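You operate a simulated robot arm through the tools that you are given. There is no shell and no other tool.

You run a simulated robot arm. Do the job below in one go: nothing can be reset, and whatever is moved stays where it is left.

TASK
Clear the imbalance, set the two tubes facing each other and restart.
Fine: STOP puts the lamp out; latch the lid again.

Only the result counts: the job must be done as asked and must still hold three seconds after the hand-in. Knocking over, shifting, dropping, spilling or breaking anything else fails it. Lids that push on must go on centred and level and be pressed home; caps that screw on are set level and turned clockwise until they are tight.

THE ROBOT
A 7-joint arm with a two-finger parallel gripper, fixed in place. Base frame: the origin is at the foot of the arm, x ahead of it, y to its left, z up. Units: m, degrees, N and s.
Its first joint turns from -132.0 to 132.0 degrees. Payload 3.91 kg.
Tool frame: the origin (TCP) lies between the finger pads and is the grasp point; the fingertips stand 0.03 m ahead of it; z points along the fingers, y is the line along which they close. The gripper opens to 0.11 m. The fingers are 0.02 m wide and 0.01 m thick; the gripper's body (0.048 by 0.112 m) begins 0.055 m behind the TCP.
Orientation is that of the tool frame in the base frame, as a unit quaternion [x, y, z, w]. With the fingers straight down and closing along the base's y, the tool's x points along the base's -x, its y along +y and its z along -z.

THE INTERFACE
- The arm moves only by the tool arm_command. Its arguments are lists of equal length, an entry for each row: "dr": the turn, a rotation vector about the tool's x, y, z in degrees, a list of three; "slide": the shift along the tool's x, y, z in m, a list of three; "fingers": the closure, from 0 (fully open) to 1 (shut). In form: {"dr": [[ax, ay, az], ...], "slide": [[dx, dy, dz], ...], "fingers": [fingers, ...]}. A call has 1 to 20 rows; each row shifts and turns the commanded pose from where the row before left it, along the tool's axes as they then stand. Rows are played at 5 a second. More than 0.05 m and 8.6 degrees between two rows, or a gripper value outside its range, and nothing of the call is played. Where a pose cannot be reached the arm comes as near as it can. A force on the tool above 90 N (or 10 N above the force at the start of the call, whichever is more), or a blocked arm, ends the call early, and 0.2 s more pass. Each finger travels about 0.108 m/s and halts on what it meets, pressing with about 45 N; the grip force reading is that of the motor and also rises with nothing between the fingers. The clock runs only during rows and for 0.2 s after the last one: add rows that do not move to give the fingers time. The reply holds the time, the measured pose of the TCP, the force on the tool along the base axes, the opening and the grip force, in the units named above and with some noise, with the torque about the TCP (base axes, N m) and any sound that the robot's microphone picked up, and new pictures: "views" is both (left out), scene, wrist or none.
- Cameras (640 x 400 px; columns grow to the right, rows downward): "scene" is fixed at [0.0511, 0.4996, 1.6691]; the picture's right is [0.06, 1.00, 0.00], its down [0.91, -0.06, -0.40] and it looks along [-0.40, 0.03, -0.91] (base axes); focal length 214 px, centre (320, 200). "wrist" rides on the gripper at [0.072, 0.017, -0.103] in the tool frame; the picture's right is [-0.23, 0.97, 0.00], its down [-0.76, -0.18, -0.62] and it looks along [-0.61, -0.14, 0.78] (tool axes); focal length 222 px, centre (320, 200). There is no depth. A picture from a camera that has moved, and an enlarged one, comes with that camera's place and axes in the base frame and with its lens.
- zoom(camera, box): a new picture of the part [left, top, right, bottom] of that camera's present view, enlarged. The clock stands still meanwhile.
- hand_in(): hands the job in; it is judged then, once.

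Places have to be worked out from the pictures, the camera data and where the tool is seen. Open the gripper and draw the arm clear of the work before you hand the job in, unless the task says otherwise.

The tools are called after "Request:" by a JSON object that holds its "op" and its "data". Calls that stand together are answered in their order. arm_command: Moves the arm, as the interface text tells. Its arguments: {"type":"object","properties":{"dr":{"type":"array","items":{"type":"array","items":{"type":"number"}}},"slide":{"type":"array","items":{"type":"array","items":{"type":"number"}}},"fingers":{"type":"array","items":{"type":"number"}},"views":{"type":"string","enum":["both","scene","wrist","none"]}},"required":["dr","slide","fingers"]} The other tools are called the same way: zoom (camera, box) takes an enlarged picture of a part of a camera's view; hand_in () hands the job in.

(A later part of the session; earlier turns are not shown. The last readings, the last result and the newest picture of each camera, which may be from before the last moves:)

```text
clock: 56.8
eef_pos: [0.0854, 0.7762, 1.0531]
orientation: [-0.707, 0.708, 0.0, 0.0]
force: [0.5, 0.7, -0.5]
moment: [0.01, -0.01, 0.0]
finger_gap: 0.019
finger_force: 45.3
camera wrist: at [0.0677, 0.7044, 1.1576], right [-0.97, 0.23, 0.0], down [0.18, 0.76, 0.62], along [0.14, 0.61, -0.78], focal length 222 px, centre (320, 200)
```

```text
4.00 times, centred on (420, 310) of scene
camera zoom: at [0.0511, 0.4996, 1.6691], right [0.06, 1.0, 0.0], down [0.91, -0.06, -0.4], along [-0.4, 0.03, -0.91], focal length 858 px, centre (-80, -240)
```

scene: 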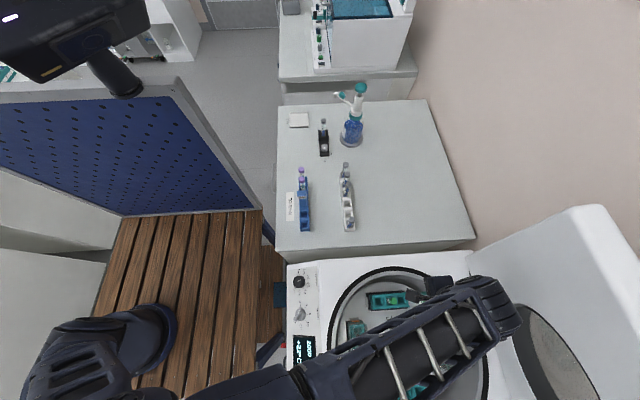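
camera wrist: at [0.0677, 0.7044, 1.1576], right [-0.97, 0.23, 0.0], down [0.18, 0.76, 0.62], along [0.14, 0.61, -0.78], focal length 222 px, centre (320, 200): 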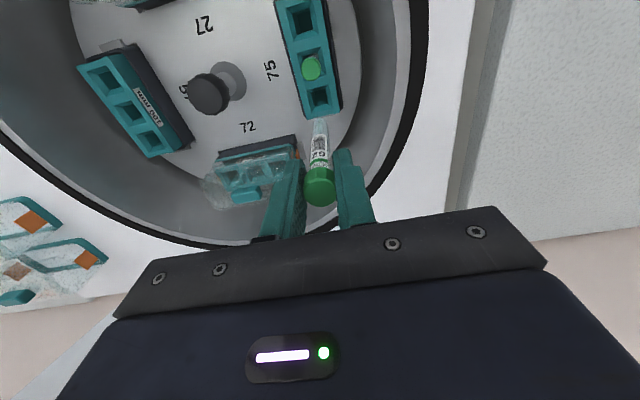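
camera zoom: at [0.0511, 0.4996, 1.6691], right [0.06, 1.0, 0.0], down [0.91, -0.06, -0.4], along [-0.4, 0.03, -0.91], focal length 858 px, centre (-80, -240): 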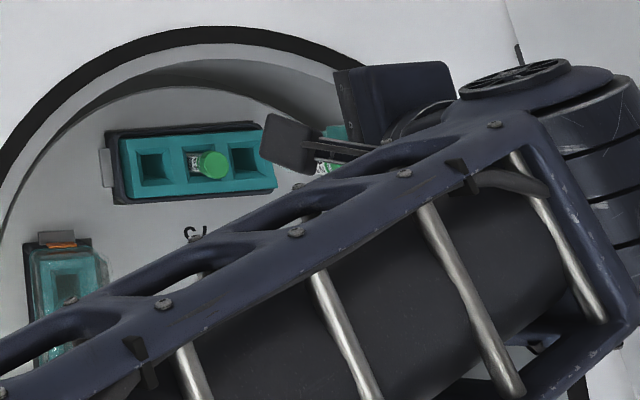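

Tube 62 hangs straight, its bottom about 0.114 m below the TCP. The middle hole of bucket 57 measures about (0.339, 0.739), so I carry the tube across, well above the rotor knob, to hover over it.

Request:
{"op": "arm_command", "data": {"dr": [[0, 0, 0], [0, 0, 0], [0, 0, 0], [0, 0, 0], [0, 0, 0], [0, 0, 0], [0, 0, 0], [0, 0, 0]], "slide": [[0.0054, -0.0363, -0.0025], [0.0054, -0.0363, -0.0025], [0.0054, -0.0363, -0.0025], [0.0054, -0.0363, -0.0025], [0.0054, -0.0363, -0.0025], [0.0054, -0.0363, -0.0025], [0.0054, -0.0363, -0.0025], [0, 0, 0]], "fingers": [1, 1, 1, 1, 1, 1, 1, 1]}}

Request:
{"op": "zoom", "data": {"camera": "wrist", "box": [220, 40, 440, 220]}}

Request:
{"op": "zoom", "data": {"camera": "wrist", "box": [270, 60, 370, 140]}}

```text
clock: 58.5
eef_pos: [0.3374, 0.7408, 1.071]
orientation: [-0.706, 0.708, 0.001, 0.0]
force: [-0.1, 0.3, -0.1]
moment: [0.02, -0.02, -0.01]
finger_gap: 0.0192
finger_force: 44.9
camera wrist: at [0.3208, 0.6669, 1.1745], right [-0.97, 0.23, 0.0], down [0.18, 0.76, 0.62], along [0.14, 0.61, -0.78], focal length 222 px, centre (320, 200)
```

scene: 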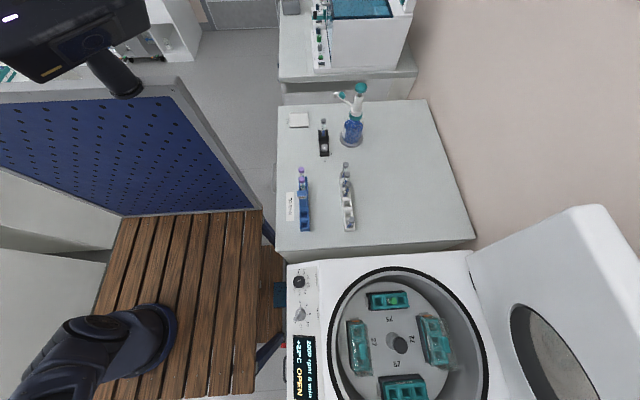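
wrist: 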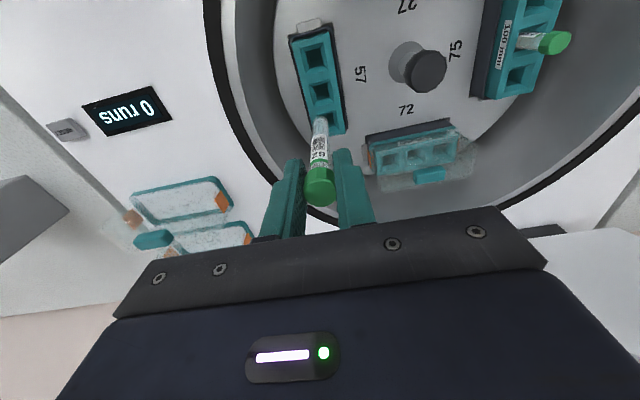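

```text
2.22 times, centred on (330, 130) of wrist
camera zoom: at [0.3208, 0.6669, 1.1745], right [-0.97, 0.23, 0.0], down [0.18, 0.76, 0.62], along [0.14, 0.61, -0.78], focal length 494 px, centre (298, 356)
```

zoom: 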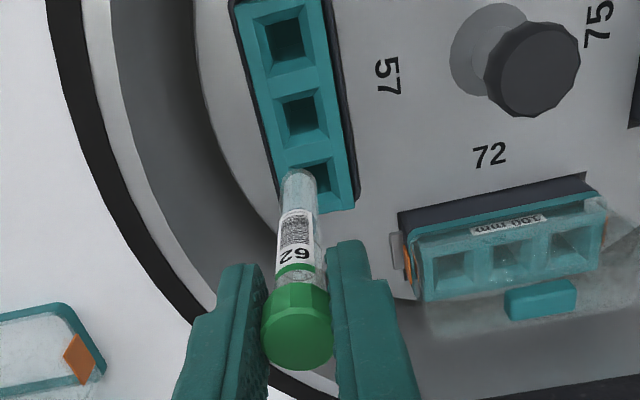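

```text
5.00 times, centred on (320, 100) of wrist
camera zoom: at [0.3208, 0.6669, 1.1745], right [-0.97, 0.23, 0.0], down [0.18, 0.76, 0.62], along [0.14, 0.61, -0.78], focal length 1111 px, centre (320, 700)
```

zoom: 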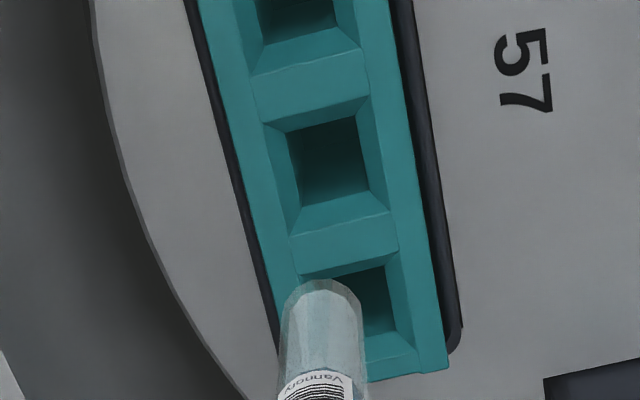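

The hole centre lies about 4 mm toward −x of the tool axis, i.e. at (0.333, 0.741), and the funnel mouth gives a few mm of slack. I correct and lower until the tube's bottom is just above the mouth.

Request:
{"op": "arm_command", "data": {"dr": [[0, 0, 0], [0, 0, 0], [0, 0, 0], [0, 0, 0], [0, 0, 0]], "slide": [[-0.0005, 0.0042, 0], [0, 0, 0.025], [0, 0, 0.025], [0, 0, 0.023], [0, 0, 0]], "fingers": [1, 1, 1, 1, 1], "views": "wrist"}}

Request:
{"op": "zoom", "data": {"camera": "wrist", "box": [240, 60, 400, 220]}}

Request:
{"op": "zoom", "data": {"camera": "scene", "box": [350, 320, 470, 400]}}

```text
clock: 59.8
eef_pos: [0.3348, 0.7418, 0.9997]
orientation: [-0.706, 0.708, 0.0, 0.0]
force: [-0.6, 0.3, -0.3]
moment: [0.0, 0.01, -0.02]
finger_gap: 0.0192
finger_force: 45.3
camera wrist: at [0.3175, 0.6681, 1.102], right [-0.97, 0.23, 0.0], down [0.18, 0.76, 0.62], along [0.14, 0.61, -0.78], focal length 222 px, centre (320, 200)
```

wrist: 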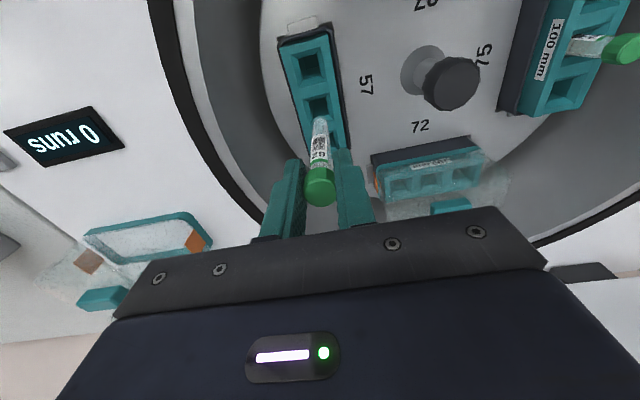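

```text
2.50 times, centred on (320, 140) of wrist
camera zoom: at [0.3175, 0.6681, 1.102], right [-0.97, 0.23, 0.0], down [0.18, 0.76, 0.62], along [0.14, 0.61, -0.78], focal length 555 px, centre (320, 350)
```

zoom: 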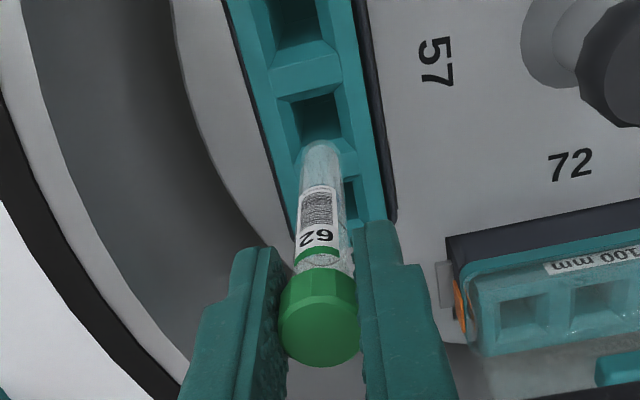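

```text
5.00 times, centred on (410, 360) of scene
camera zoom: at [0.0511, 0.4996, 1.6691], right [0.06, 1.0, 0.0], down [0.91, -0.06, -0.4], along [-0.4, 0.03, -0.91], focal length 1072 px, centre (-130, -600)
```

zoom: 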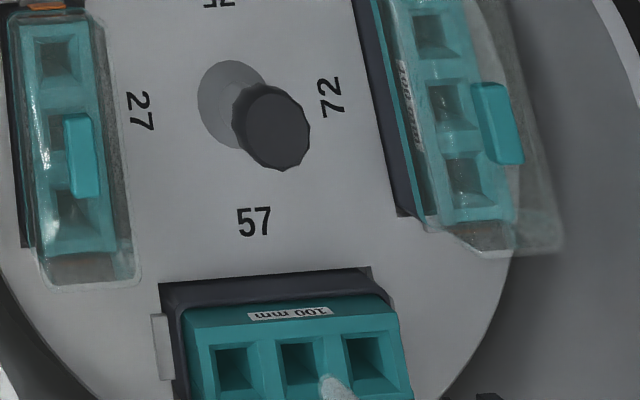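

The middle hole and tube seem nearly aligned, but the scene view hints at a few mm of y offset. I zoom tighter on both views before inserting.

Request:
{"op": "zoom", "data": {"camera": "scene", "box": [380, 370, 428, 400]}}

Request:
{"op": "zoom", "data": {"camera": "wrist", "box": [280, 70, 360, 150]}}

```text
13.33 times, centred on (404, 385) of scene
camera zoom: at [0.0511, 0.4996, 1.6691], right [0.06, 1.0, 0.0], down [0.91, -0.06, -0.4], along [-0.4, 0.03, -0.91], focal length 2860 px, centre (-800, -2267)
```

zoom: 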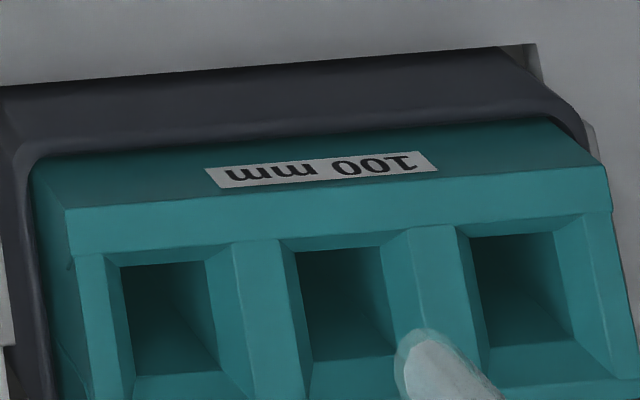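

```text
5.00 times, centred on (320, 110) of wrist
camera zoom: at [0.3175, 0.6681, 1.102], right [-0.97, 0.23, 0.0], down [0.18, 0.76, 0.62], along [0.14, 0.61, -0.78], focal length 1111 px, centre (320, 650)
```

zoom: 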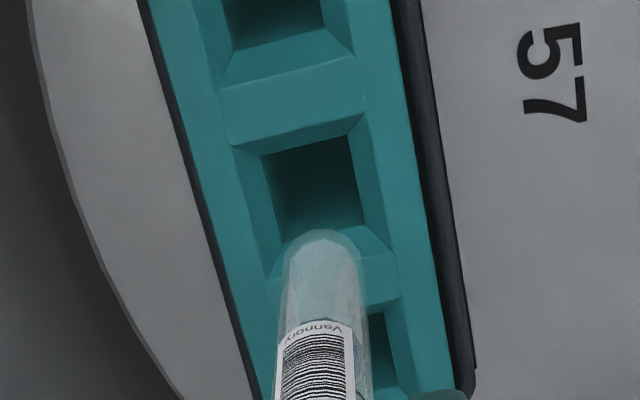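

The evidence points to a shift of about 3 mm in −y and 1.5 mm in +x. The mouth is a wide funnel and the tube end is round, so I correct and lower 35 mm, checking forces.

Request:
{"op": "arm_command", "data": {"dr": [[0, 0, 0], [0, 0, 0], [0, 0, 0], [0, 0, 0], [0, 0, 0], [0, 0, 0]], "slide": [[0.003, -0.0015, 0], [0, 0, 0.01], [0, 0, 0.01], [0, 0, 0.008], [0, 0, 0.007], [0, 0, 0]], "fingers": [1, 1, 1, 1, 1, 1], "views": "wrist"}}

Request:
{"op": "zoom", "data": {"camera": "wrist", "box": [270, 70, 370, 170]}}

Request:
{"op": "zoom", "data": {"camera": "scene", "box": [380, 370, 428, 400]}}

```text
clock: 61.1
eef_pos: [0.3354, 0.7376, 0.9624]
orientation: [-0.707, 0.707, 0.001, 0.0]
force: [-1.4, -0.2, -0.3]
moment: [0.0, -0.01, 0.01]
finger_gap: 0.0191
finger_force: 45.1
camera wrist: at [0.3187, 0.6643, 1.0667], right [-0.97, 0.23, 0.0], down [0.18, 0.76, 0.62], along [0.14, 0.61, -0.78], focal length 222 px, centre (320, 200)
```

wrist: 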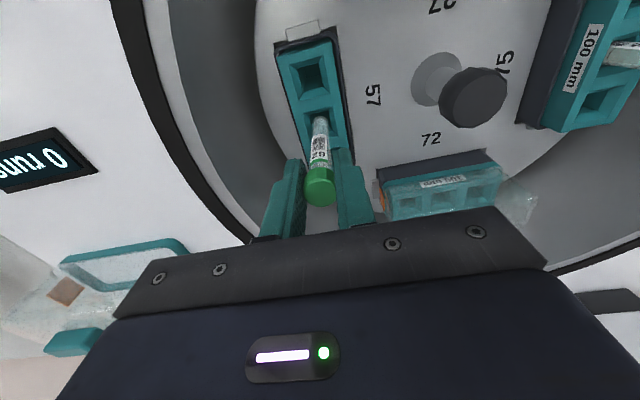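

```text
4.00 times, centred on (320, 120) of wrist
camera zoom: at [0.3187, 0.6643, 1.0667], right [-0.97, 0.23, 0.0], down [0.18, 0.76, 0.62], along [0.14, 0.61, -0.78], focal length 888 px, centre (320, 520)
```

zoom: 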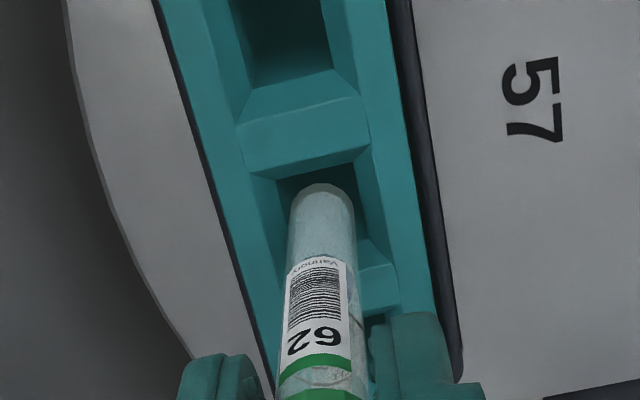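

```text
13.33 times, centred on (404, 385) of scene
camera zoom: at [0.0511, 0.4996, 1.6691], right [0.06, 1.0, 0.0], down [0.91, -0.06, -0.4], along [-0.4, 0.03, -0.91], focal length 2860 px, centre (-800, -2267)
```

zoom: 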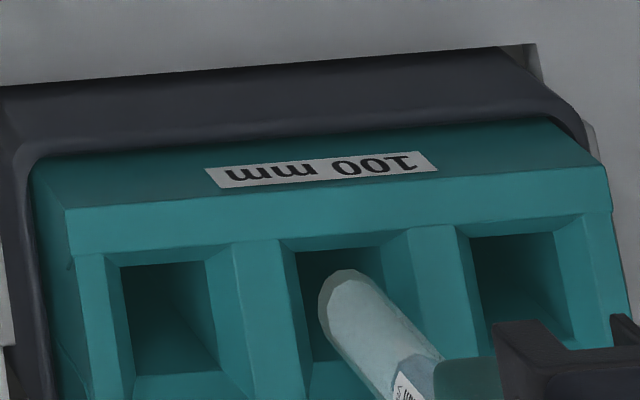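

The tip now sits right at the mouth's centre in the scene view and no force shows. I lower further in 1 cm steps.

Request:
{"op": "arm_command", "data": {"dr": [[0, 0, 0], [0, 0, 0], [0, 0, 0], [0, 0, 0], [0, 0, 0]], "slide": [[0, 0, 0.008], [0, 0, 0.008], [0, 0, 0.008], [0, 0, 0.008], [0, 0, 0]], "fingers": [1, 1, 1, 1, 1], "views": "wrist"}}

Request:
{"op": "zoom", "data": {"camera": "wrist", "box": [260, 80, 380, 210]}}

Request:
{"op": "zoom", "data": {"camera": "scene", "box": [370, 340, 466, 400]}}

```text
clock: 62.4
eef_pos: [0.336, 0.7372, 0.9297]
orientation: [0.707, -0.707, -0.001, 0.0]
force: [0.5, 0.2, 0.8]
moment: [-0.01, 0.02, 0.01]
finger_gap: 0.019
finger_force: 45.0
camera wrist: at [0.3183, 0.6638, 1.0349], right [-0.97, 0.23, 0.0], down [0.18, 0.76, 0.62], along [0.14, 0.61, -0.78], focal length 222 px, centre (320, 200)
```

wrist: 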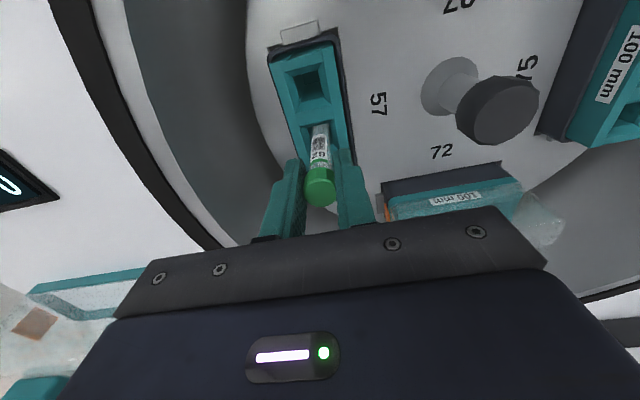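

```text
3.08 times, centred on (320, 145) of wrist
camera zoom: at [0.3183, 0.6638, 1.0349], right [-0.97, 0.23, 0.0], down [0.18, 0.76, 0.62], along [0.14, 0.61, -0.78], focal length 684 px, centre (320, 369)
```

zoom: 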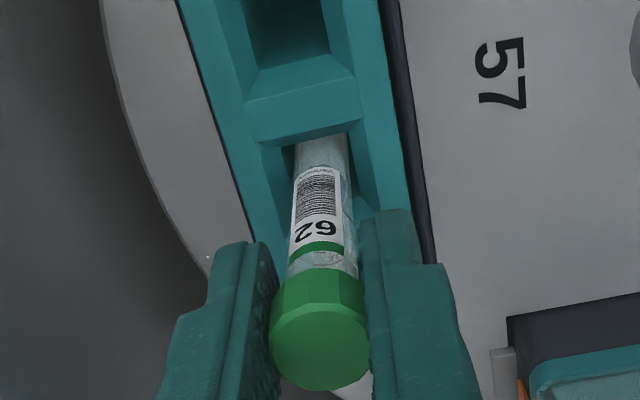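

```text
6.67 times, centred on (418, 370) of scene
camera zoom: at [0.0511, 0.4996, 1.6691], right [0.06, 1.0, 0.0], down [0.91, -0.06, -0.4], along [-0.4, 0.03, -0.91], focal length 1430 px, centre (-333, -933)
```

zoom: 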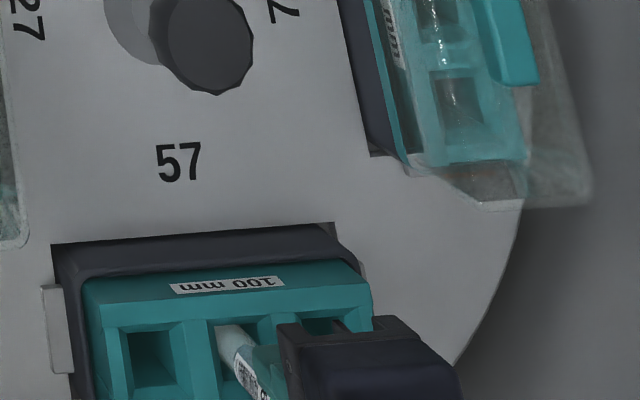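

The tube is entering the hole without resistance. I keep lowering toward the seated height of about 0.894 found in bucket 75.

Request:
{"op": "arm_command", "data": {"dr": [[0, 0, 0], [0, 0, 0], [0, 0, 0], [0, 0, 0], [0, 0, 0], [0, 0, 0]], "slide": [[0, 0, 0.008], [0, 0, 0.008], [0, 0, 0.008], [0, 0, 0.007], [0, 0, 0.003], [0, 0, 0]], "fingers": [1, 1, 1, 1, 1, 1], "views": "wrist"}}

Request:
{"op": "zoom", "data": {"camera": "wrist", "box": [260, 80, 380, 210]}}

```text
clock: 63.8
eef_pos: [0.3357, 0.7377, 0.8971]
orientation: [-0.706, 0.708, 0.0, 0.0]
force: [-0.6, 0.3, -0.4]
moment: [-0.03, 0.01, -0.01]
finger_gap: 0.0189
finger_force: 45.0
camera wrist: at [0.3188, 0.6638, 1.0007], right [-0.97, 0.23, 0.0], down [0.18, 0.76, 0.62], along [0.14, 0.61, -0.78], focal length 222 px, centre (320, 200)
```

wrist: 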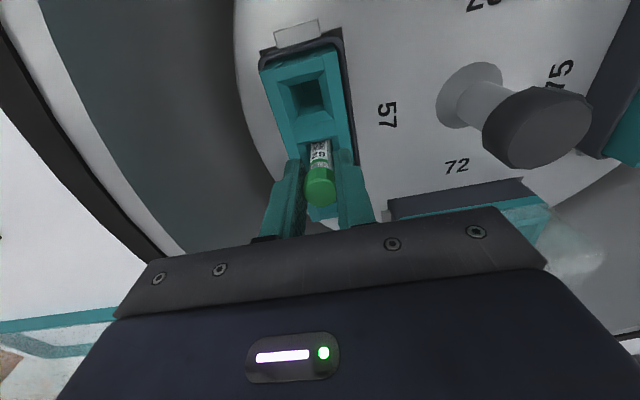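

```text
3.08 times, centred on (320, 145) of wrist
camera zoom: at [0.3188, 0.6638, 1.0007], right [-0.97, 0.23, 0.0], down [0.18, 0.76, 0.62], along [0.14, 0.61, -0.78], focal length 684 px, centre (320, 369)
```

zoom: 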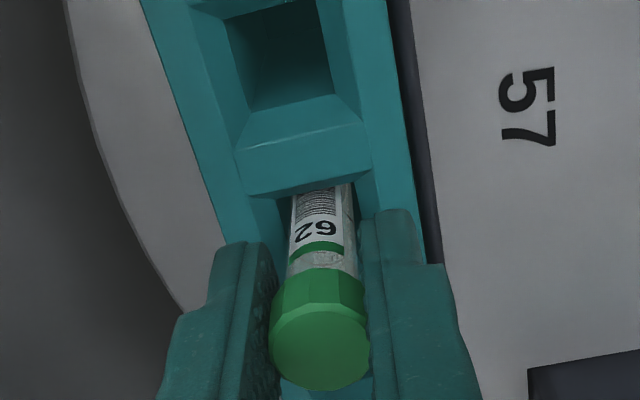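

Still free; about 4 mm should remain. I lower in 1.5 mm steps to feel for the seat.

Request:
{"op": "arm_command", "data": {"dr": [[0, 0, 0], [0, 0, 0], [0, 0, 0], [0, 0, 0]], "slide": [[0, 0, 0.0015], [0, 0, 0.0015], [0, 0, 0.001], [0, 0, 0]], "fingers": [1, 1, 1, 1], "views": "none"}}

```text
clock: 64.8
eef_pos: [0.3345, 0.7372, 0.8931]
orientation: [-0.706, 0.708, 0.0, 0.0]
force: [-0.2, 1.0, 3.3]
moment: [0.06, -0.06, -0.01]
finger_gap: 0.019
finger_force: 44.7
```

A light upward force of 3 N at the same height as in bucket 75 shows that the tube has reached the bottom. I open the fingers and rise straight up.

Request:
{"op": "arm_command", "data": {"dr": [[0, 0, 0], [0, 0, 0], [0, 0, 0], [0, 0, 0], [0, 0, 0], [0, 0, 0], [0, 0, 0], [0, 0, 0]], "slide": [[0, 0, 0], [0, 0, 0], [0, 0, 0], [0, 0, -0.01], [0, 0, -0.03], [0, 0, -0.04], [0, 0, -0.04], [0, 0, 0]], "fingers": [0.8, 0.7, 0.6, 0.6, 0.6, 0.6, 0.6, 0.6]}}

Request:
{"op": "zoom", "data": {"camera": "wrist", "box": [220, 40, 440, 220]}}

Request:
{"op": "zoom", "data": {"camera": "scene", "box": [330, 280, 490, 400]}}

```text
clock: 66.5
eef_pos: [0.3352, 0.7378, 1.0134]
orientation: [-0.706, 0.708, 0.0, -0.001]
force: [-0.4, -0.7, -0.4]
moment: [0.01, 0.0, 0.01]
finger_gap: 0.0437
finger_force: 0.1
camera wrist: at [0.3184, 0.6634, 1.1174], right [-0.97, 0.23, 0.0], down [0.18, 0.76, 0.62], along [0.14, 0.61, -0.78], focal length 222 px, centre (320, 200)
```

scene: 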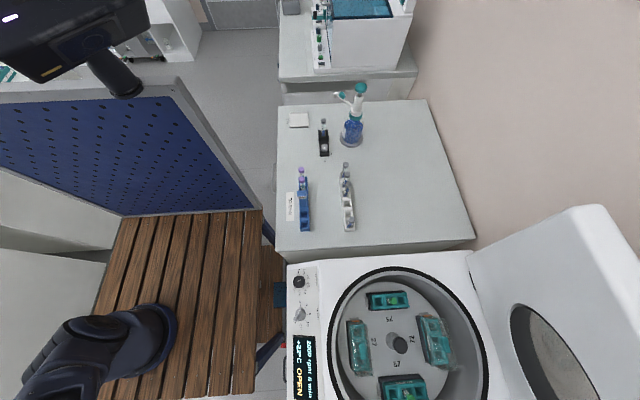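
wrist: 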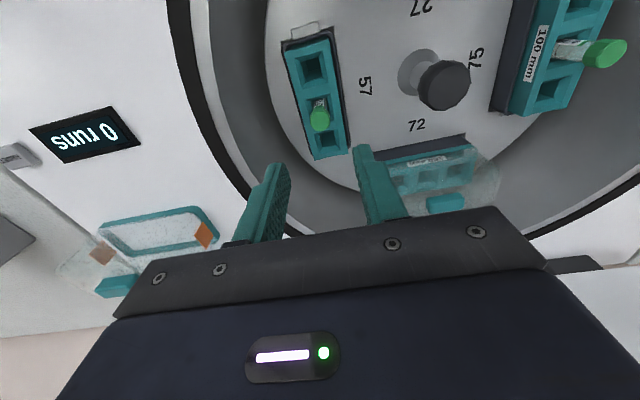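

```text
2.22 times, centred on (330, 130) of wrist
camera zoom: at [0.3184, 0.6634, 1.1174], right [-0.97, 0.23, 0.0], down [0.18, 0.76, 0.62], along [0.14, 0.61, -0.78], focal length 494 px, centre (298, 356)
```

zoom: 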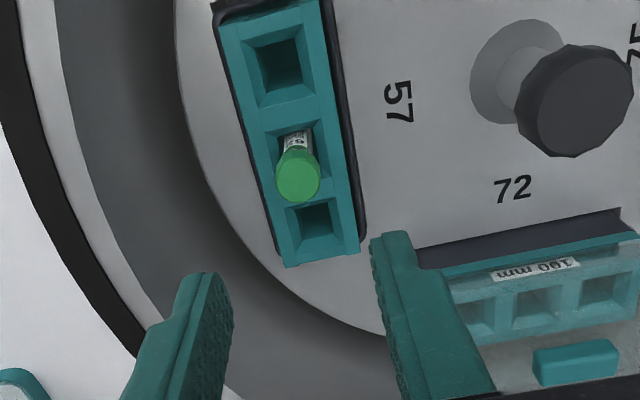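

```text
3.33 times, centred on (410, 340) of scene
camera zoom: at [0.0511, 0.4996, 1.6691], right [0.06, 1.0, 0.0], down [0.91, -0.06, -0.4], along [-0.4, 0.03, -0.91], focal length 715 px, centre (20, -267)
```

zoom: 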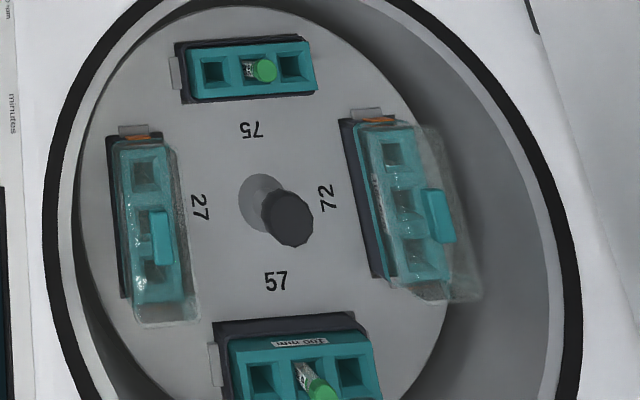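

Tube 62 stands in the middle hole of 57, directly opposite tube 95 in the middle of 75. I retrace to the front of the machine and turn the tool back to close the lid.

Request:
{"op": "arm_command", "data": {"dr": [[0, 0, 0], [0, 0, 0], [0, 0, 0], [0, 0, 0], [0, 0, 0], [0, 0, 0], [0, 0, 0], [0, 0, 0], [0, 0, 0], [0, 0, 8.2], [0, 0, 8.2], [0, 0, 8.2], [0, 0, 8.2], [0, 0, 8.2], [0, 0, 8.2], [0, 0, 8.2], [0, 0, 8.2], [0, 0, 8.2], [0, 0, 8.2], [0, 0, 8.0]], "slide": [[0.0215, 0.01345, -0.0324], [0.0215, 0.01345, -0.0324], [0.0215, 0.01345, -0.0324], [0.0215, 0.01345, -0.0324], [0.0215, 0.01345, -0.0324], [0.0215, 0.01345, -0.0324], [0.0215, 0.01345, -0.0324], [0.0215, 0.01345, -0.0324], [0.0215, 0.01345, -0.0324], [0, 0, 0], [0, 0, 0], [0, 0, 0], [0, 0, 0], [0, 0, 0], [0, 0, 0], [0, 0, 0], [0, 0, 0], [0, 0, 0], [0, 0, 0], [0, 0, 0]], "fingers": [0.6, 0.6, 0.6, 0.6, 0.6, 0.6, 0.6, 0.6, 0.6, 0.6, 0.6, 0.6, 0.6, 0.6, 0.7, 0.7, 0.7, 0.7, 0.7, 0.7], "views": "none"}}

```text
clock: 70.8
eef_pos: [0.2144, 0.5445, 1.305]
orientation: [0.002, 1.0, 0.0, 0.0]
force: [0.2, -0.3, -0.9]
moment: [-0.01, 0.02, 0.01]
finger_gap: 0.0329
finger_force: 0.1
```

I reverse the earlier withdrawal: tilt 41°, rise and come forward to the point above the handle.

Request:
{"op": "arm_command", "data": {"dr": [[-8.24, 0, 0], [-8.24, 0, 0], [-8.24, 0, 0], [-8.24, 0, 0], [-8.24, 0, 0], [0, 0, 0], [0, 0, 0], [0, 0, 0], [0, 0, 0], [0, 0, 0], [0, 0, 0], [0, 0, 0], [0, 0, 0], [0, 0, 0], [0, 0, 0], [0, 0, 0]], "slide": [[0, 0, 0], [0, 0, 0], [0, 0, 0], [0, 0, 0], [0, 0, 0], [0, 0.0399, -0.0182], [0, 0.0399, -0.0182], [0, 0.0399, -0.0182], [0, 0.0399, -0.0182], [0, 0.0399, -0.0182], [0, 0.0301, 0.0264], [0, 0.0301, 0.0264], [0, 0.0301, 0.0264], [0, 0.0301, 0.0264], [0, 0.0301, 0.0264], [0, 0, 0]], "fingers": [0.7, 0.7, 0.7, 0.7, 0.7, 0.7, 0.7, 0.7, 0.7, 0.7, 0.7, 0.7, 0.7, 0.7, 0.7, 0.7]}}

```text
clock: 74.2
eef_pos: [0.2137, 0.8341, 1.5033]
orientation: [0.001, 0.936, 0.352, 0.0]
force: [-0.9, -0.6, 0.3]
moment: [0.01, 0.05, -0.04]
finger_gap: 0.0331
finger_force: 0.1
camera wrist: at [0.1421, 0.7785, 1.5931], right [0.23, 0.73, 0.64], down [0.76, -0.55, 0.35], along [0.61, 0.41, -0.68], focal length 222 px, centre (320, 200)
```

scene: 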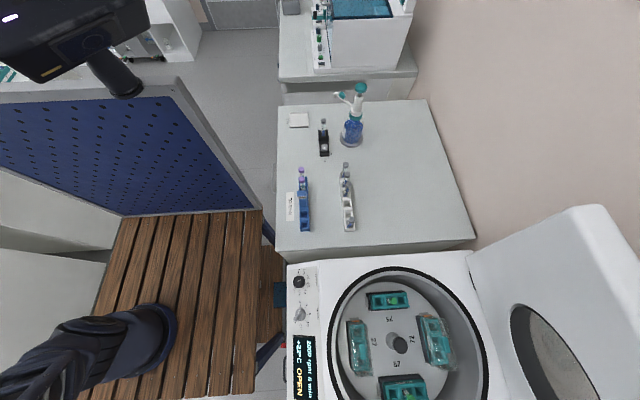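
wrist: 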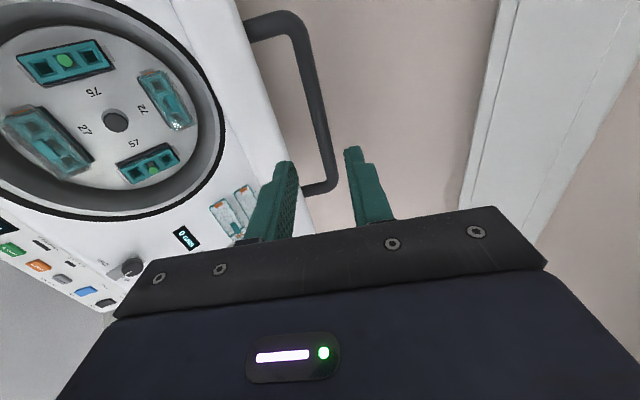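

Same view as when I left, so I advance 10 cm along the tool axis back around the bar and close on it.

Request:
{"op": "arm_command", "data": {"dr": [[0, 0, 0], [0, 0, 0], [0, 0, 0], [0, 0, 0], [0, 0, 0], [0, 0, 0], [0, 0, 0], [0, 0, 0]], "slide": [[0, 0.0005, 0.025], [0, 0.0005, 0.025], [0, 0.0005, 0.025], [0, 0.0005, 0.025], [0, 0, 0], [0, 0, 0], [0, 0, 0], [0, 0, 0]], "fingers": [0.7, 0.7, 0.7, 0.7, 0.8, 0.9, 1, 1], "views": "wrist"}}

```text
clock: 76.0
eef_pos: [0.2149, 0.9004, 1.4287]
orientation: [0.001, 0.937, 0.349, 0.001]
force: [-4.7, -59.4, -34.8]
moment: [-0.35, -0.04, -0.87]
finger_gap: 0.0138
finger_force: 44.9
camera wrist: at [0.1428, 0.8443, 1.5181], right [0.23, 0.74, 0.64], down [0.76, -0.54, 0.35], along [0.61, 0.4, -0.68], focal length 222 px, centre (320, 200)
```

wrist: 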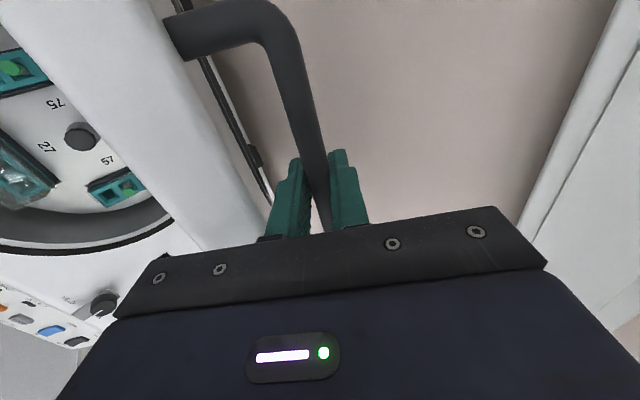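

The bar is gripped. I lower the lid back along the same arc (hinge y 1.006, z 0.944, radius 0.497), first to about 52°.

Request:
{"op": "arm_command", "data": {"dr": [[0, 0, 0], [0, 0, 0], [0, 0, 0], [0, 0, 0], [0, 0, 0], [0, 0, 0]], "slide": [[0, -0.029, -0.0154], [0, -0.032, -0.0135], [0, -0.0328, -0.0112], [0, -0.0335, -0.0089], [0, -0.0341, -0.0066], [0, 0, 0]], "fingers": [1, 1, 1, 1, 1, 1]}}

```text
clock: 77.3
eef_pos: [0.216, 0.7427, 1.3674]
orientation: [0.0, 0.935, 0.353, 0.001]
force: [0.6, -8.7, 15.9]
moment: [0.07, 0.46, -0.84]
finger_gap: 0.0142
finger_force: 45.3
camera wrist: at [0.1428, 0.6865, 1.4565], right [0.23, 0.73, 0.64], down [0.76, -0.55, 0.35], along [0.61, 0.41, -0.68], focal length 222 px, centre (320, 200)
```

scene: 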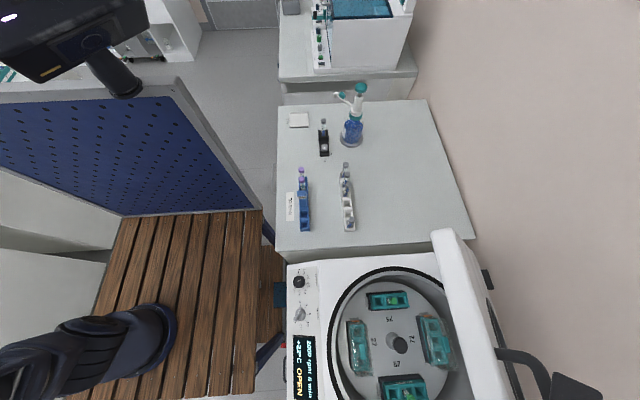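
wrist: 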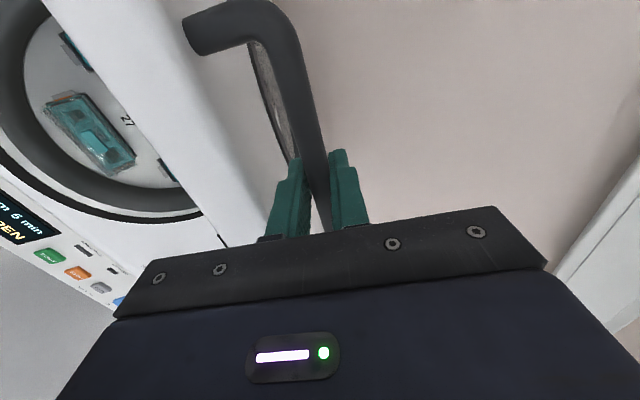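

It follows well. I go on down to about 24° of opening while levelling the tool again.

Request:
{"op": "arm_command", "data": {"dr": [[6, 0, 0], [6, 0, 0], [6, 0, 0], [6, 0, 0], [6, 0, 0], [6, 0, 0], [5.4, 0, 0], [0, 0, 0]], "slide": [[0, -0.0343, -0.0044], [0, -0.0347, 0.0016], [0, -0.0338, 0.0076], [0, -0.032, 0.0133], [0, -0.0292, 0.0187], [0, -0.0256, 0.0235], [0, -0.0211, 0.0275], [0, 0, 0]], "fingers": [1, 1, 1, 1, 1, 1, 1, 1]}}

```text
clock: 79.2
eef_pos: [0.2147, 0.5753, 1.1925]
orientation: [0.002, 1.0, -0.003, 0.0]
force: [9.7, 13.0, -9.7]
moment: [-0.19, 0.47, 0.08]
finger_gap: 0.0136
finger_force: 44.7
camera wrist: at [0.1425, 0.5929, 1.2961], right [0.23, 0.97, -0.01], down [0.76, -0.18, 0.62], along [0.61, -0.15, -0.78], focal length 222 px, centre (320, 200)
```

scene: 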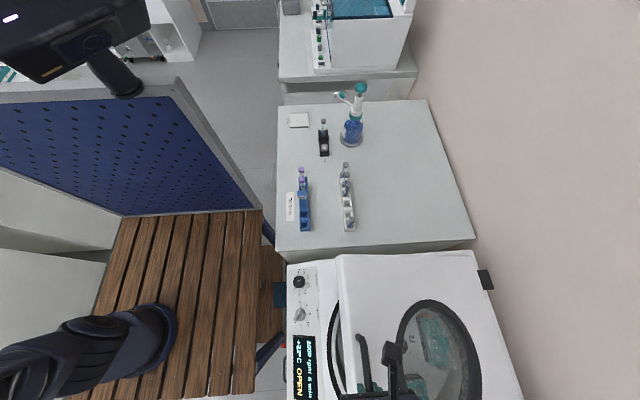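
wrist: 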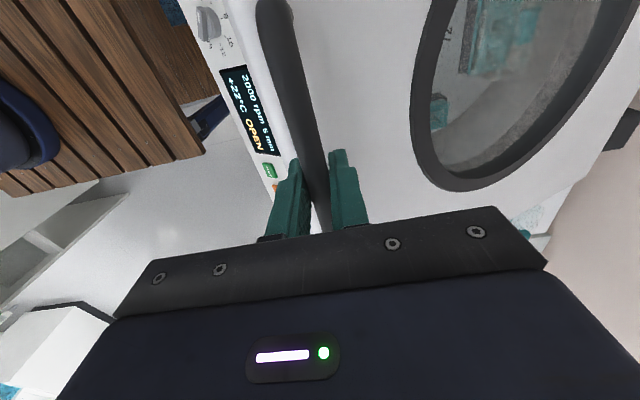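

The lid is at about 24°. I lower it further to about 3°.

Request:
{"op": "arm_command", "data": {"dr": [[0, 0, 0], [0, 0, 0], [0, 0, 0], [0, 0, 0], [0, 0, 0], [0, 0, 0]], "slide": [[0, -0.0153, 0.0306], [0, -0.0141, 0.0317], [0, -0.0119, 0.0326], [0, -0.0095, 0.0334], [0, -0.006, 0.0339], [0, 0, 0]], "fingers": [1, 1, 1, 1, 1, 1], "views": "wrist"}}

```text
clock: 80.5
eef_pos: [0.2148, 0.5179, 1.0311]
orientation: [0.001, 1.0, -0.002, 0.0]
force: [0.7, -14.9, -1.3]
moment: [-0.21, 1.03, 0.39]
finger_gap: 0.014
finger_force: 45.5
camera wrist: at [0.1422, 0.5347, 1.1344], right [0.23, 0.97, -0.01], down [0.76, -0.18, 0.62], along [0.61, -0.15, -0.78], focal length 222 px, centre (320, 200)
```

wrist: 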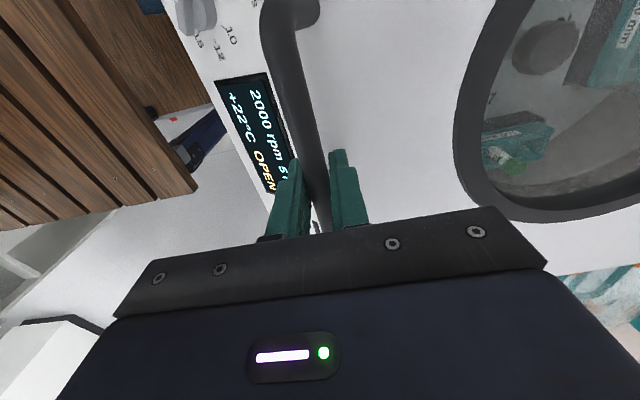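

About 3 cm remains to the closed height (0.999). I lower in small steps and feel for the stop.

Request:
{"op": "arm_command", "data": {"dr": [[0, 0, 0], [0, 0, 0], [0, 0, 0], [0, 0, 0], [0, 0, 0], [0, 0, 0]], "slide": [[0, -0.0015, 0.01], [0, -0.0015, 0.01], [0, -0.0005, 0.008], [0, 0, 0.004], [0, 0, 0.002], [0, 0, 0]], "fingers": [1, 1, 1, 1, 1, 1]}}

```text
clock: 82.0
eef_pos: [0.214, 0.5148, 0.9981]
orientation: [0.001, 1.0, -0.001, 0.0]
force: [1.5, -32.4, 33.9]
moment: [-0.07, -0.05, 0.32]
finger_gap: 0.0138
finger_force: 44.9
camera wrist: at [0.1422, 0.5305, 1.1017], right [0.23, 0.97, 0.0], down [0.76, -0.18, 0.62], along [0.61, -0.14, -0.78], focal length 222 px, centre (320, 200)
```

scene: 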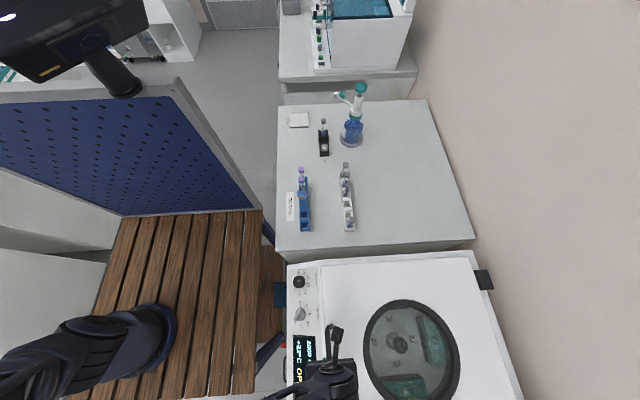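
wrist: 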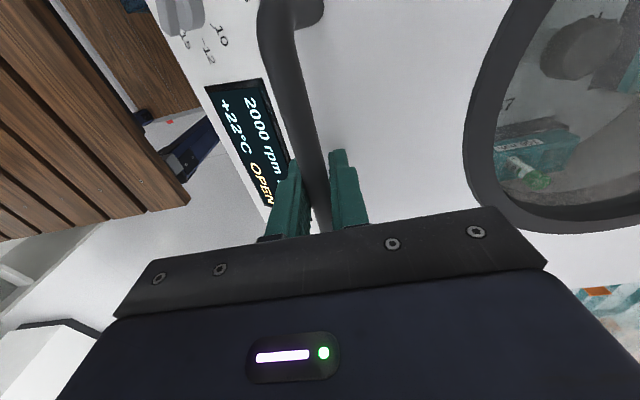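

The lid is down on its seat (34 N reaction at the closed height). I release the handle, rise, and go over to the latch knob with the fingers turned to close along x.

Request:
{"op": "arm_command", "data": {"dr": [[0, 0, 0], [0, 0, 0], [0, 0, 0], [0, 0, 0], [0, 0, 0], [0, 0, 0], [0, 0, 0], [0, 0, 0], [0, 0, 0], [0, 0, 0], [0, 0, 0], [0, 0, 0], [0, 0, 0], [0, 0, 0]], "slide": [[0, 0, 0], [0, 0, 0], [0, 0, -0.015], [0, 0, -0.03], [0, 0, -0.03], [0, 0, -0.03], [-0.0424, 0.007, 0], [-0.0424, 0.007, 0], [-0.0424, 0.007, 0], [-0.0424, 0.007, 0], [-0.0424, 0.007, 0], [-0.0424, 0.007, 0], [-0.0424, 0.007, 0], [0, 0, 0]], "fingers": [0.7, 0.5, 0.42, 0.42, 0.42, 0.42, 0.42, 0.42, 0.42, 0.42, 0.42, 0.42, 0.42, 0.42], "views": "none"}}

Request:
{"op": "arm_command", "data": {"dr": [[0, 0, -8.2], [0, 0, -8.2], [0, 0, -8.2], [0, 0, -8.2], [0, 0, -8.2], [0, 0, -8.2], [0, 0, -8.2], [0, 0, -8.2], [0, 0, -8.2], [0, 0, -8.2], [0, 0, -8.0], [0, 0, 0]], "slide": [[0, 0, 0], [0, 0, 0], [0, 0, 0], [0, 0, 0], [0, 0, 0], [0, 0, 0], [0, 0, 0], [0, 0, 0], [0, 0, 0], [0, 0, 0], [0, 0, 0], [0, 0, 0]], "fingers": [0.42, 0.42, 0.42, 0.42, 0.42, 0.42, 0.42, 0.42, 0.42, 0.42, 0.42, 0.42]}}

Request:
{"op": "zoom", "data": {"camera": "wrist", "box": [220, 60, 420, 220]}}

```text
clock: 85.0
eef_pos: [0.5132, 0.5621, 1.1033]
orientation: [0.002, 1.0, -0.001, 0.001]
force: [0.6, -0.1, 0.3]
moment: [-0.02, 0.0, 0.0]
finger_gap: 0.0639
finger_force: 0.0
```

```text
clock: 87.5
eef_pos: [0.5111, 0.5628, 1.1023]
orientation: [0.707, -0.707, 0.001, 0.001]
force: [-0.3, 0.1, 0.3]
moment: [-0.03, 0.01, 0.01]
finger_gap: 0.0638
finger_force: 0.1
camera wrist: at [0.4947, 0.4908, 1.2066], right [-0.97, 0.23, 0.0], down [0.18, 0.76, 0.62], along [0.14, 0.6, -0.78], focal length 222 px, centre (320, 200)
```

scene: 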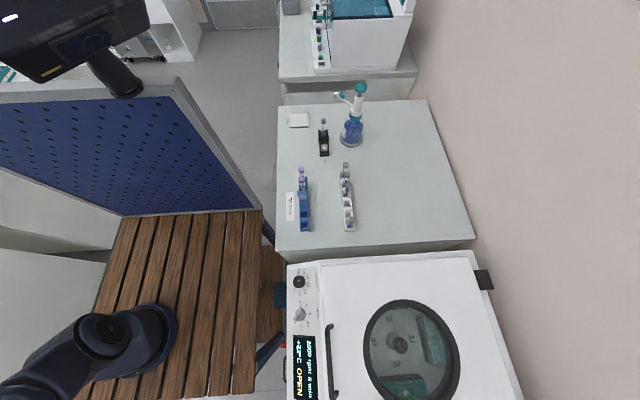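
wrist: 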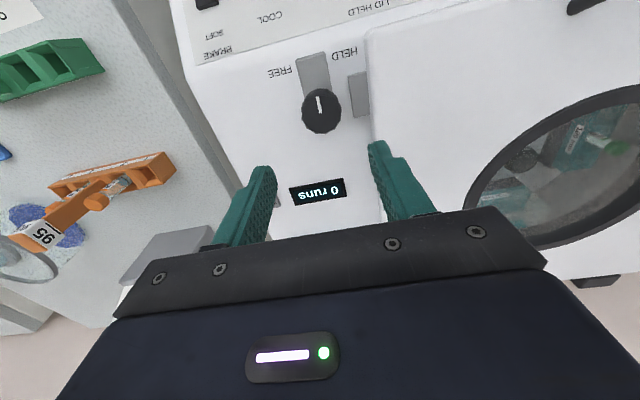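

```text
2.50 times, centred on (320, 140) of wrist
camera zoom: at [0.4947, 0.4908, 1.2066], right [-0.97, 0.23, 0.0], down [0.18, 0.76, 0.62], along [0.14, 0.6, -0.78], focal length 555 px, centre (320, 350)
```

zoom: 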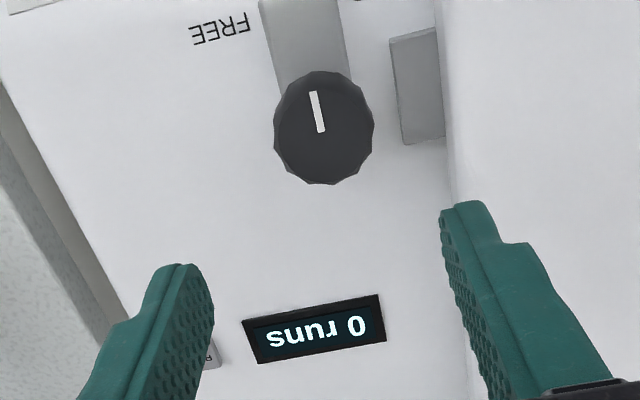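

The lid is shut and the tab lies beside the tongue. The knob centre reads about (0.510, 0.560), so I shift 3 mm, descend and grip it.

Request:
{"op": "arm_command", "data": {"dr": [[0, 0, 0], [0, 0, 0], [0, 0, 0], [0, 0, 0], [0, 0, 0], [0, 0, 0], [0, 0, 0], [0, 0, 0]], "slide": [[0.003, 0.0008, 0.03], [0, 0, 0.03], [0, 0, 0.03], [0, 0, 0.0345], [0, 0, 0], [0, 0, 0], [0, 0, 0], [0, 0, 0]], "fingers": [0.42, 0.42, 0.42, 0.42, 0.42, 0.6, 1, 1], "views": "wrist"}}

Request:
{"op": "zoom", "data": {"camera": "wrist", "box": [220, 80, 420, 230]}}

```text
clock: 89.3
eef_pos: [0.5101, 0.5602, 0.978]
orientation: [-0.707, 0.708, -0.001, -0.001]
force: [0.0, -0.5, -5.1]
moment: [0.39, -0.67, -0.02]
finger_gap: 0.0435
finger_force: 44.9
camera wrist: at [0.4934, 0.4873, 1.0822], right [-0.97, 0.23, 0.0], down [0.18, 0.76, 0.62], along [0.14, 0.6, -0.78], focal length 222 px, centre (320, 200)
```

wrist: 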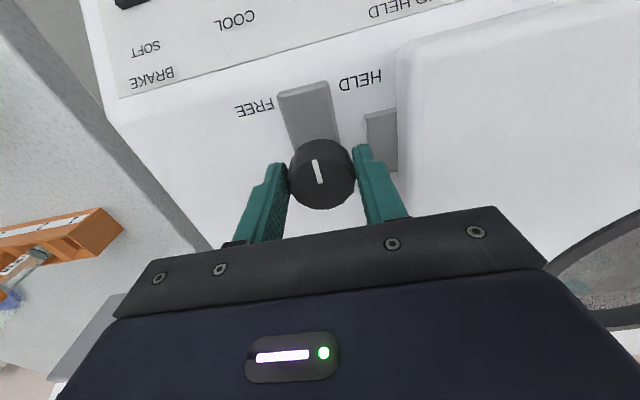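

```text
2.67 times, centred on (320, 155) of wrist
camera zoom: at [0.4934, 0.4873, 1.0822], right [-0.97, 0.23, 0.0], down [0.18, 0.76, 0.62], along [0.14, 0.6, -0.78], focal length 592 px, centre (320, 320)
```

zoom: 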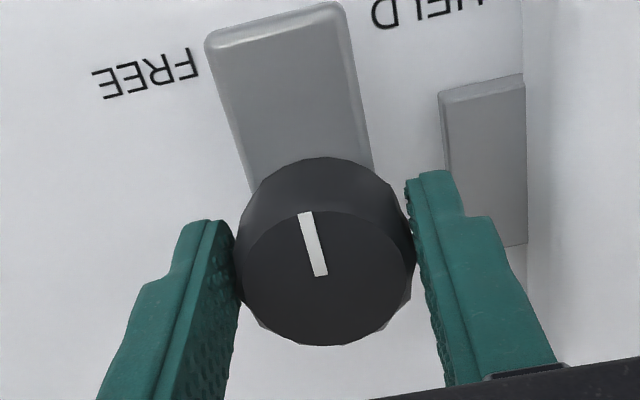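

Gripped with no side force. I turn it clockwise toward HELD, first 49°.

Request:
{"op": "arm_command", "data": {"dr": [[0, 0, 8.2], [0, 0, 8.2], [0, 0, 8.2], [0, 0, 8.2], [0, 0, 8.2], [0, 0, 8.2], [0, 0, 0]], "slide": [[0, 0, 0], [0, 0, 0], [0, 0, 0], [0, 0, 0], [0, 0, 0], [0, 0, 0], [0, 0, 0]], "fingers": [1, 1, 1, 1, 1, 1, 1], "views": "none"}}

Request:
{"op": "zoom", "data": {"camera": "wrist", "box": [220, 80, 420, 230]}}

```text
clock: 91.0
eef_pos: [0.509, 0.562, 0.9778]
orientation: [-0.349, 0.937, -0.001, 0.0]
force: [-36.3, 28.4, -11.4]
moment: [0.76, 1.34, 0.16]
finger_gap: 0.0435
finger_force: 45.1
```

```text
2.67 times, centred on (320, 155) of wrist
camera zoom: at [0.4424, 0.5277, 1.0821], right [-0.46, 0.89, 0.0], down [0.69, 0.36, 0.62], along [0.55, 0.29, -0.78], focal length 592 px, centre (320, 320)
```

zoom: 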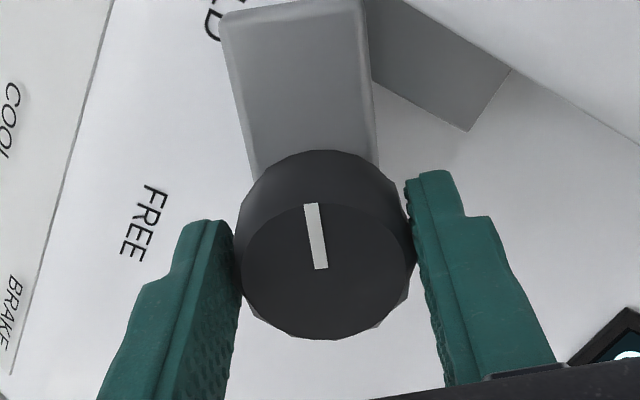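

Turning well; I relieve the side force by about 3 mm and finish the turn to HELD.

Request:
{"op": "arm_command", "data": {"dr": [[0, 0, 0], [0, 0, 8.2], [0, 0, 8.2], [0, 0, 8.2], [0, 0, 8.2], [0, 0, 8.2], [0, 0, 0]], "slide": [[0, 0.0028, 0], [0, 0, 0], [0, 0, 0], [0, 0, 0], [0, 0, 0], [0, 0, 0], [0, 0, 0]], "fingers": [1, 1, 1, 1, 1, 1, 1]}}

Request:
{"op": "zoom", "data": {"camera": "wrist", "box": [220, 80, 420, 230]}}

Request:
{"op": "zoom", "data": {"camera": "scene", "box": [280, 320, 340, 400]}}

```text
clock: 92.5
eef_pos: [0.5073, 0.5643, 0.9786]
orientation: [0.002, 1.0, -0.001, -0.001]
force: [-14.3, 43.2, 1.8]
moment: [1.65, 0.61, 0.8]
finger_gap: 0.0436
finger_force: 45.5
camera wrist: at [0.4355, 0.5814, 1.0824], right [0.23, 0.97, 0.0], down [0.76, -0.18, 0.62], along [0.61, -0.15, -0.78], focal length 222 px, centre (320, 200)
```

scene: 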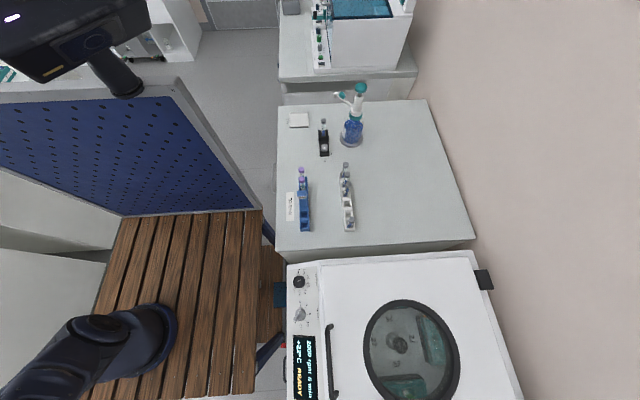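
wrist: 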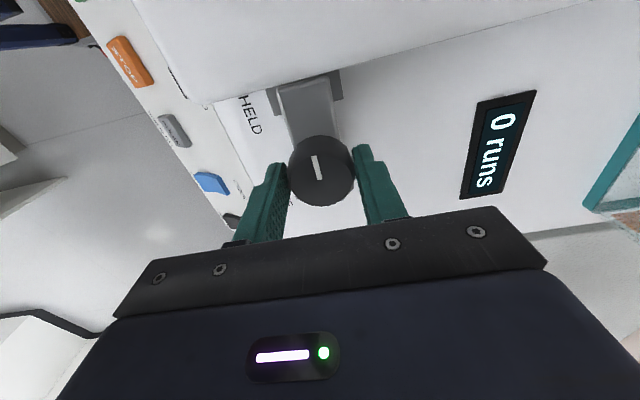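

```text
2.67 times, centred on (320, 155) of wrist
camera zoom: at [0.4355, 0.5814, 1.0824], right [0.23, 0.97, 0.0], down [0.76, -0.18, 0.62], along [0.61, -0.15, -0.78], focal length 592 px, centre (320, 320)
```

zoom: 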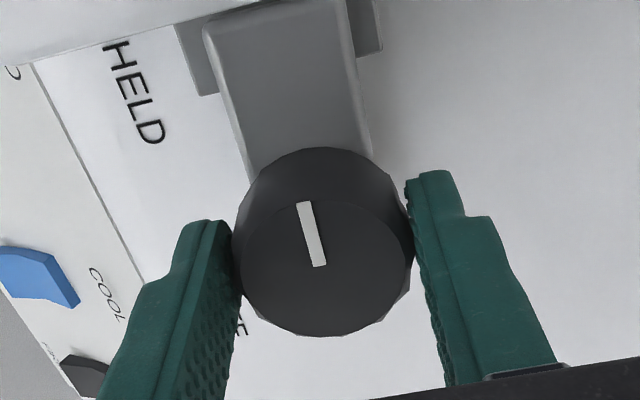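

```text
5.00 times, centred on (310, 360) of scene
camera zoom: at [0.0511, 0.4996, 1.6691], right [0.06, 1.0, 0.0], down [0.91, -0.06, -0.4], along [-0.4, 0.03, -0.91], focal length 1072 px, centre (370, -600)
```

zoom: 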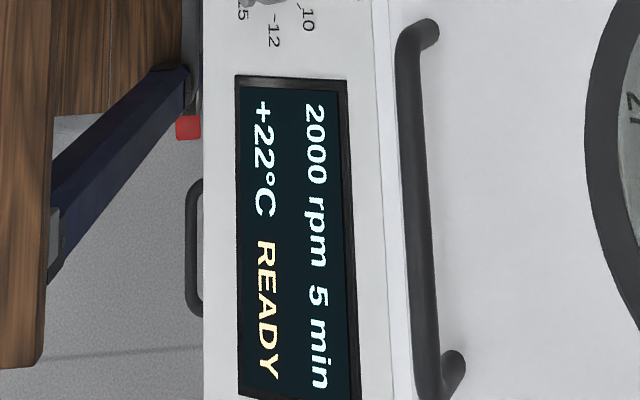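

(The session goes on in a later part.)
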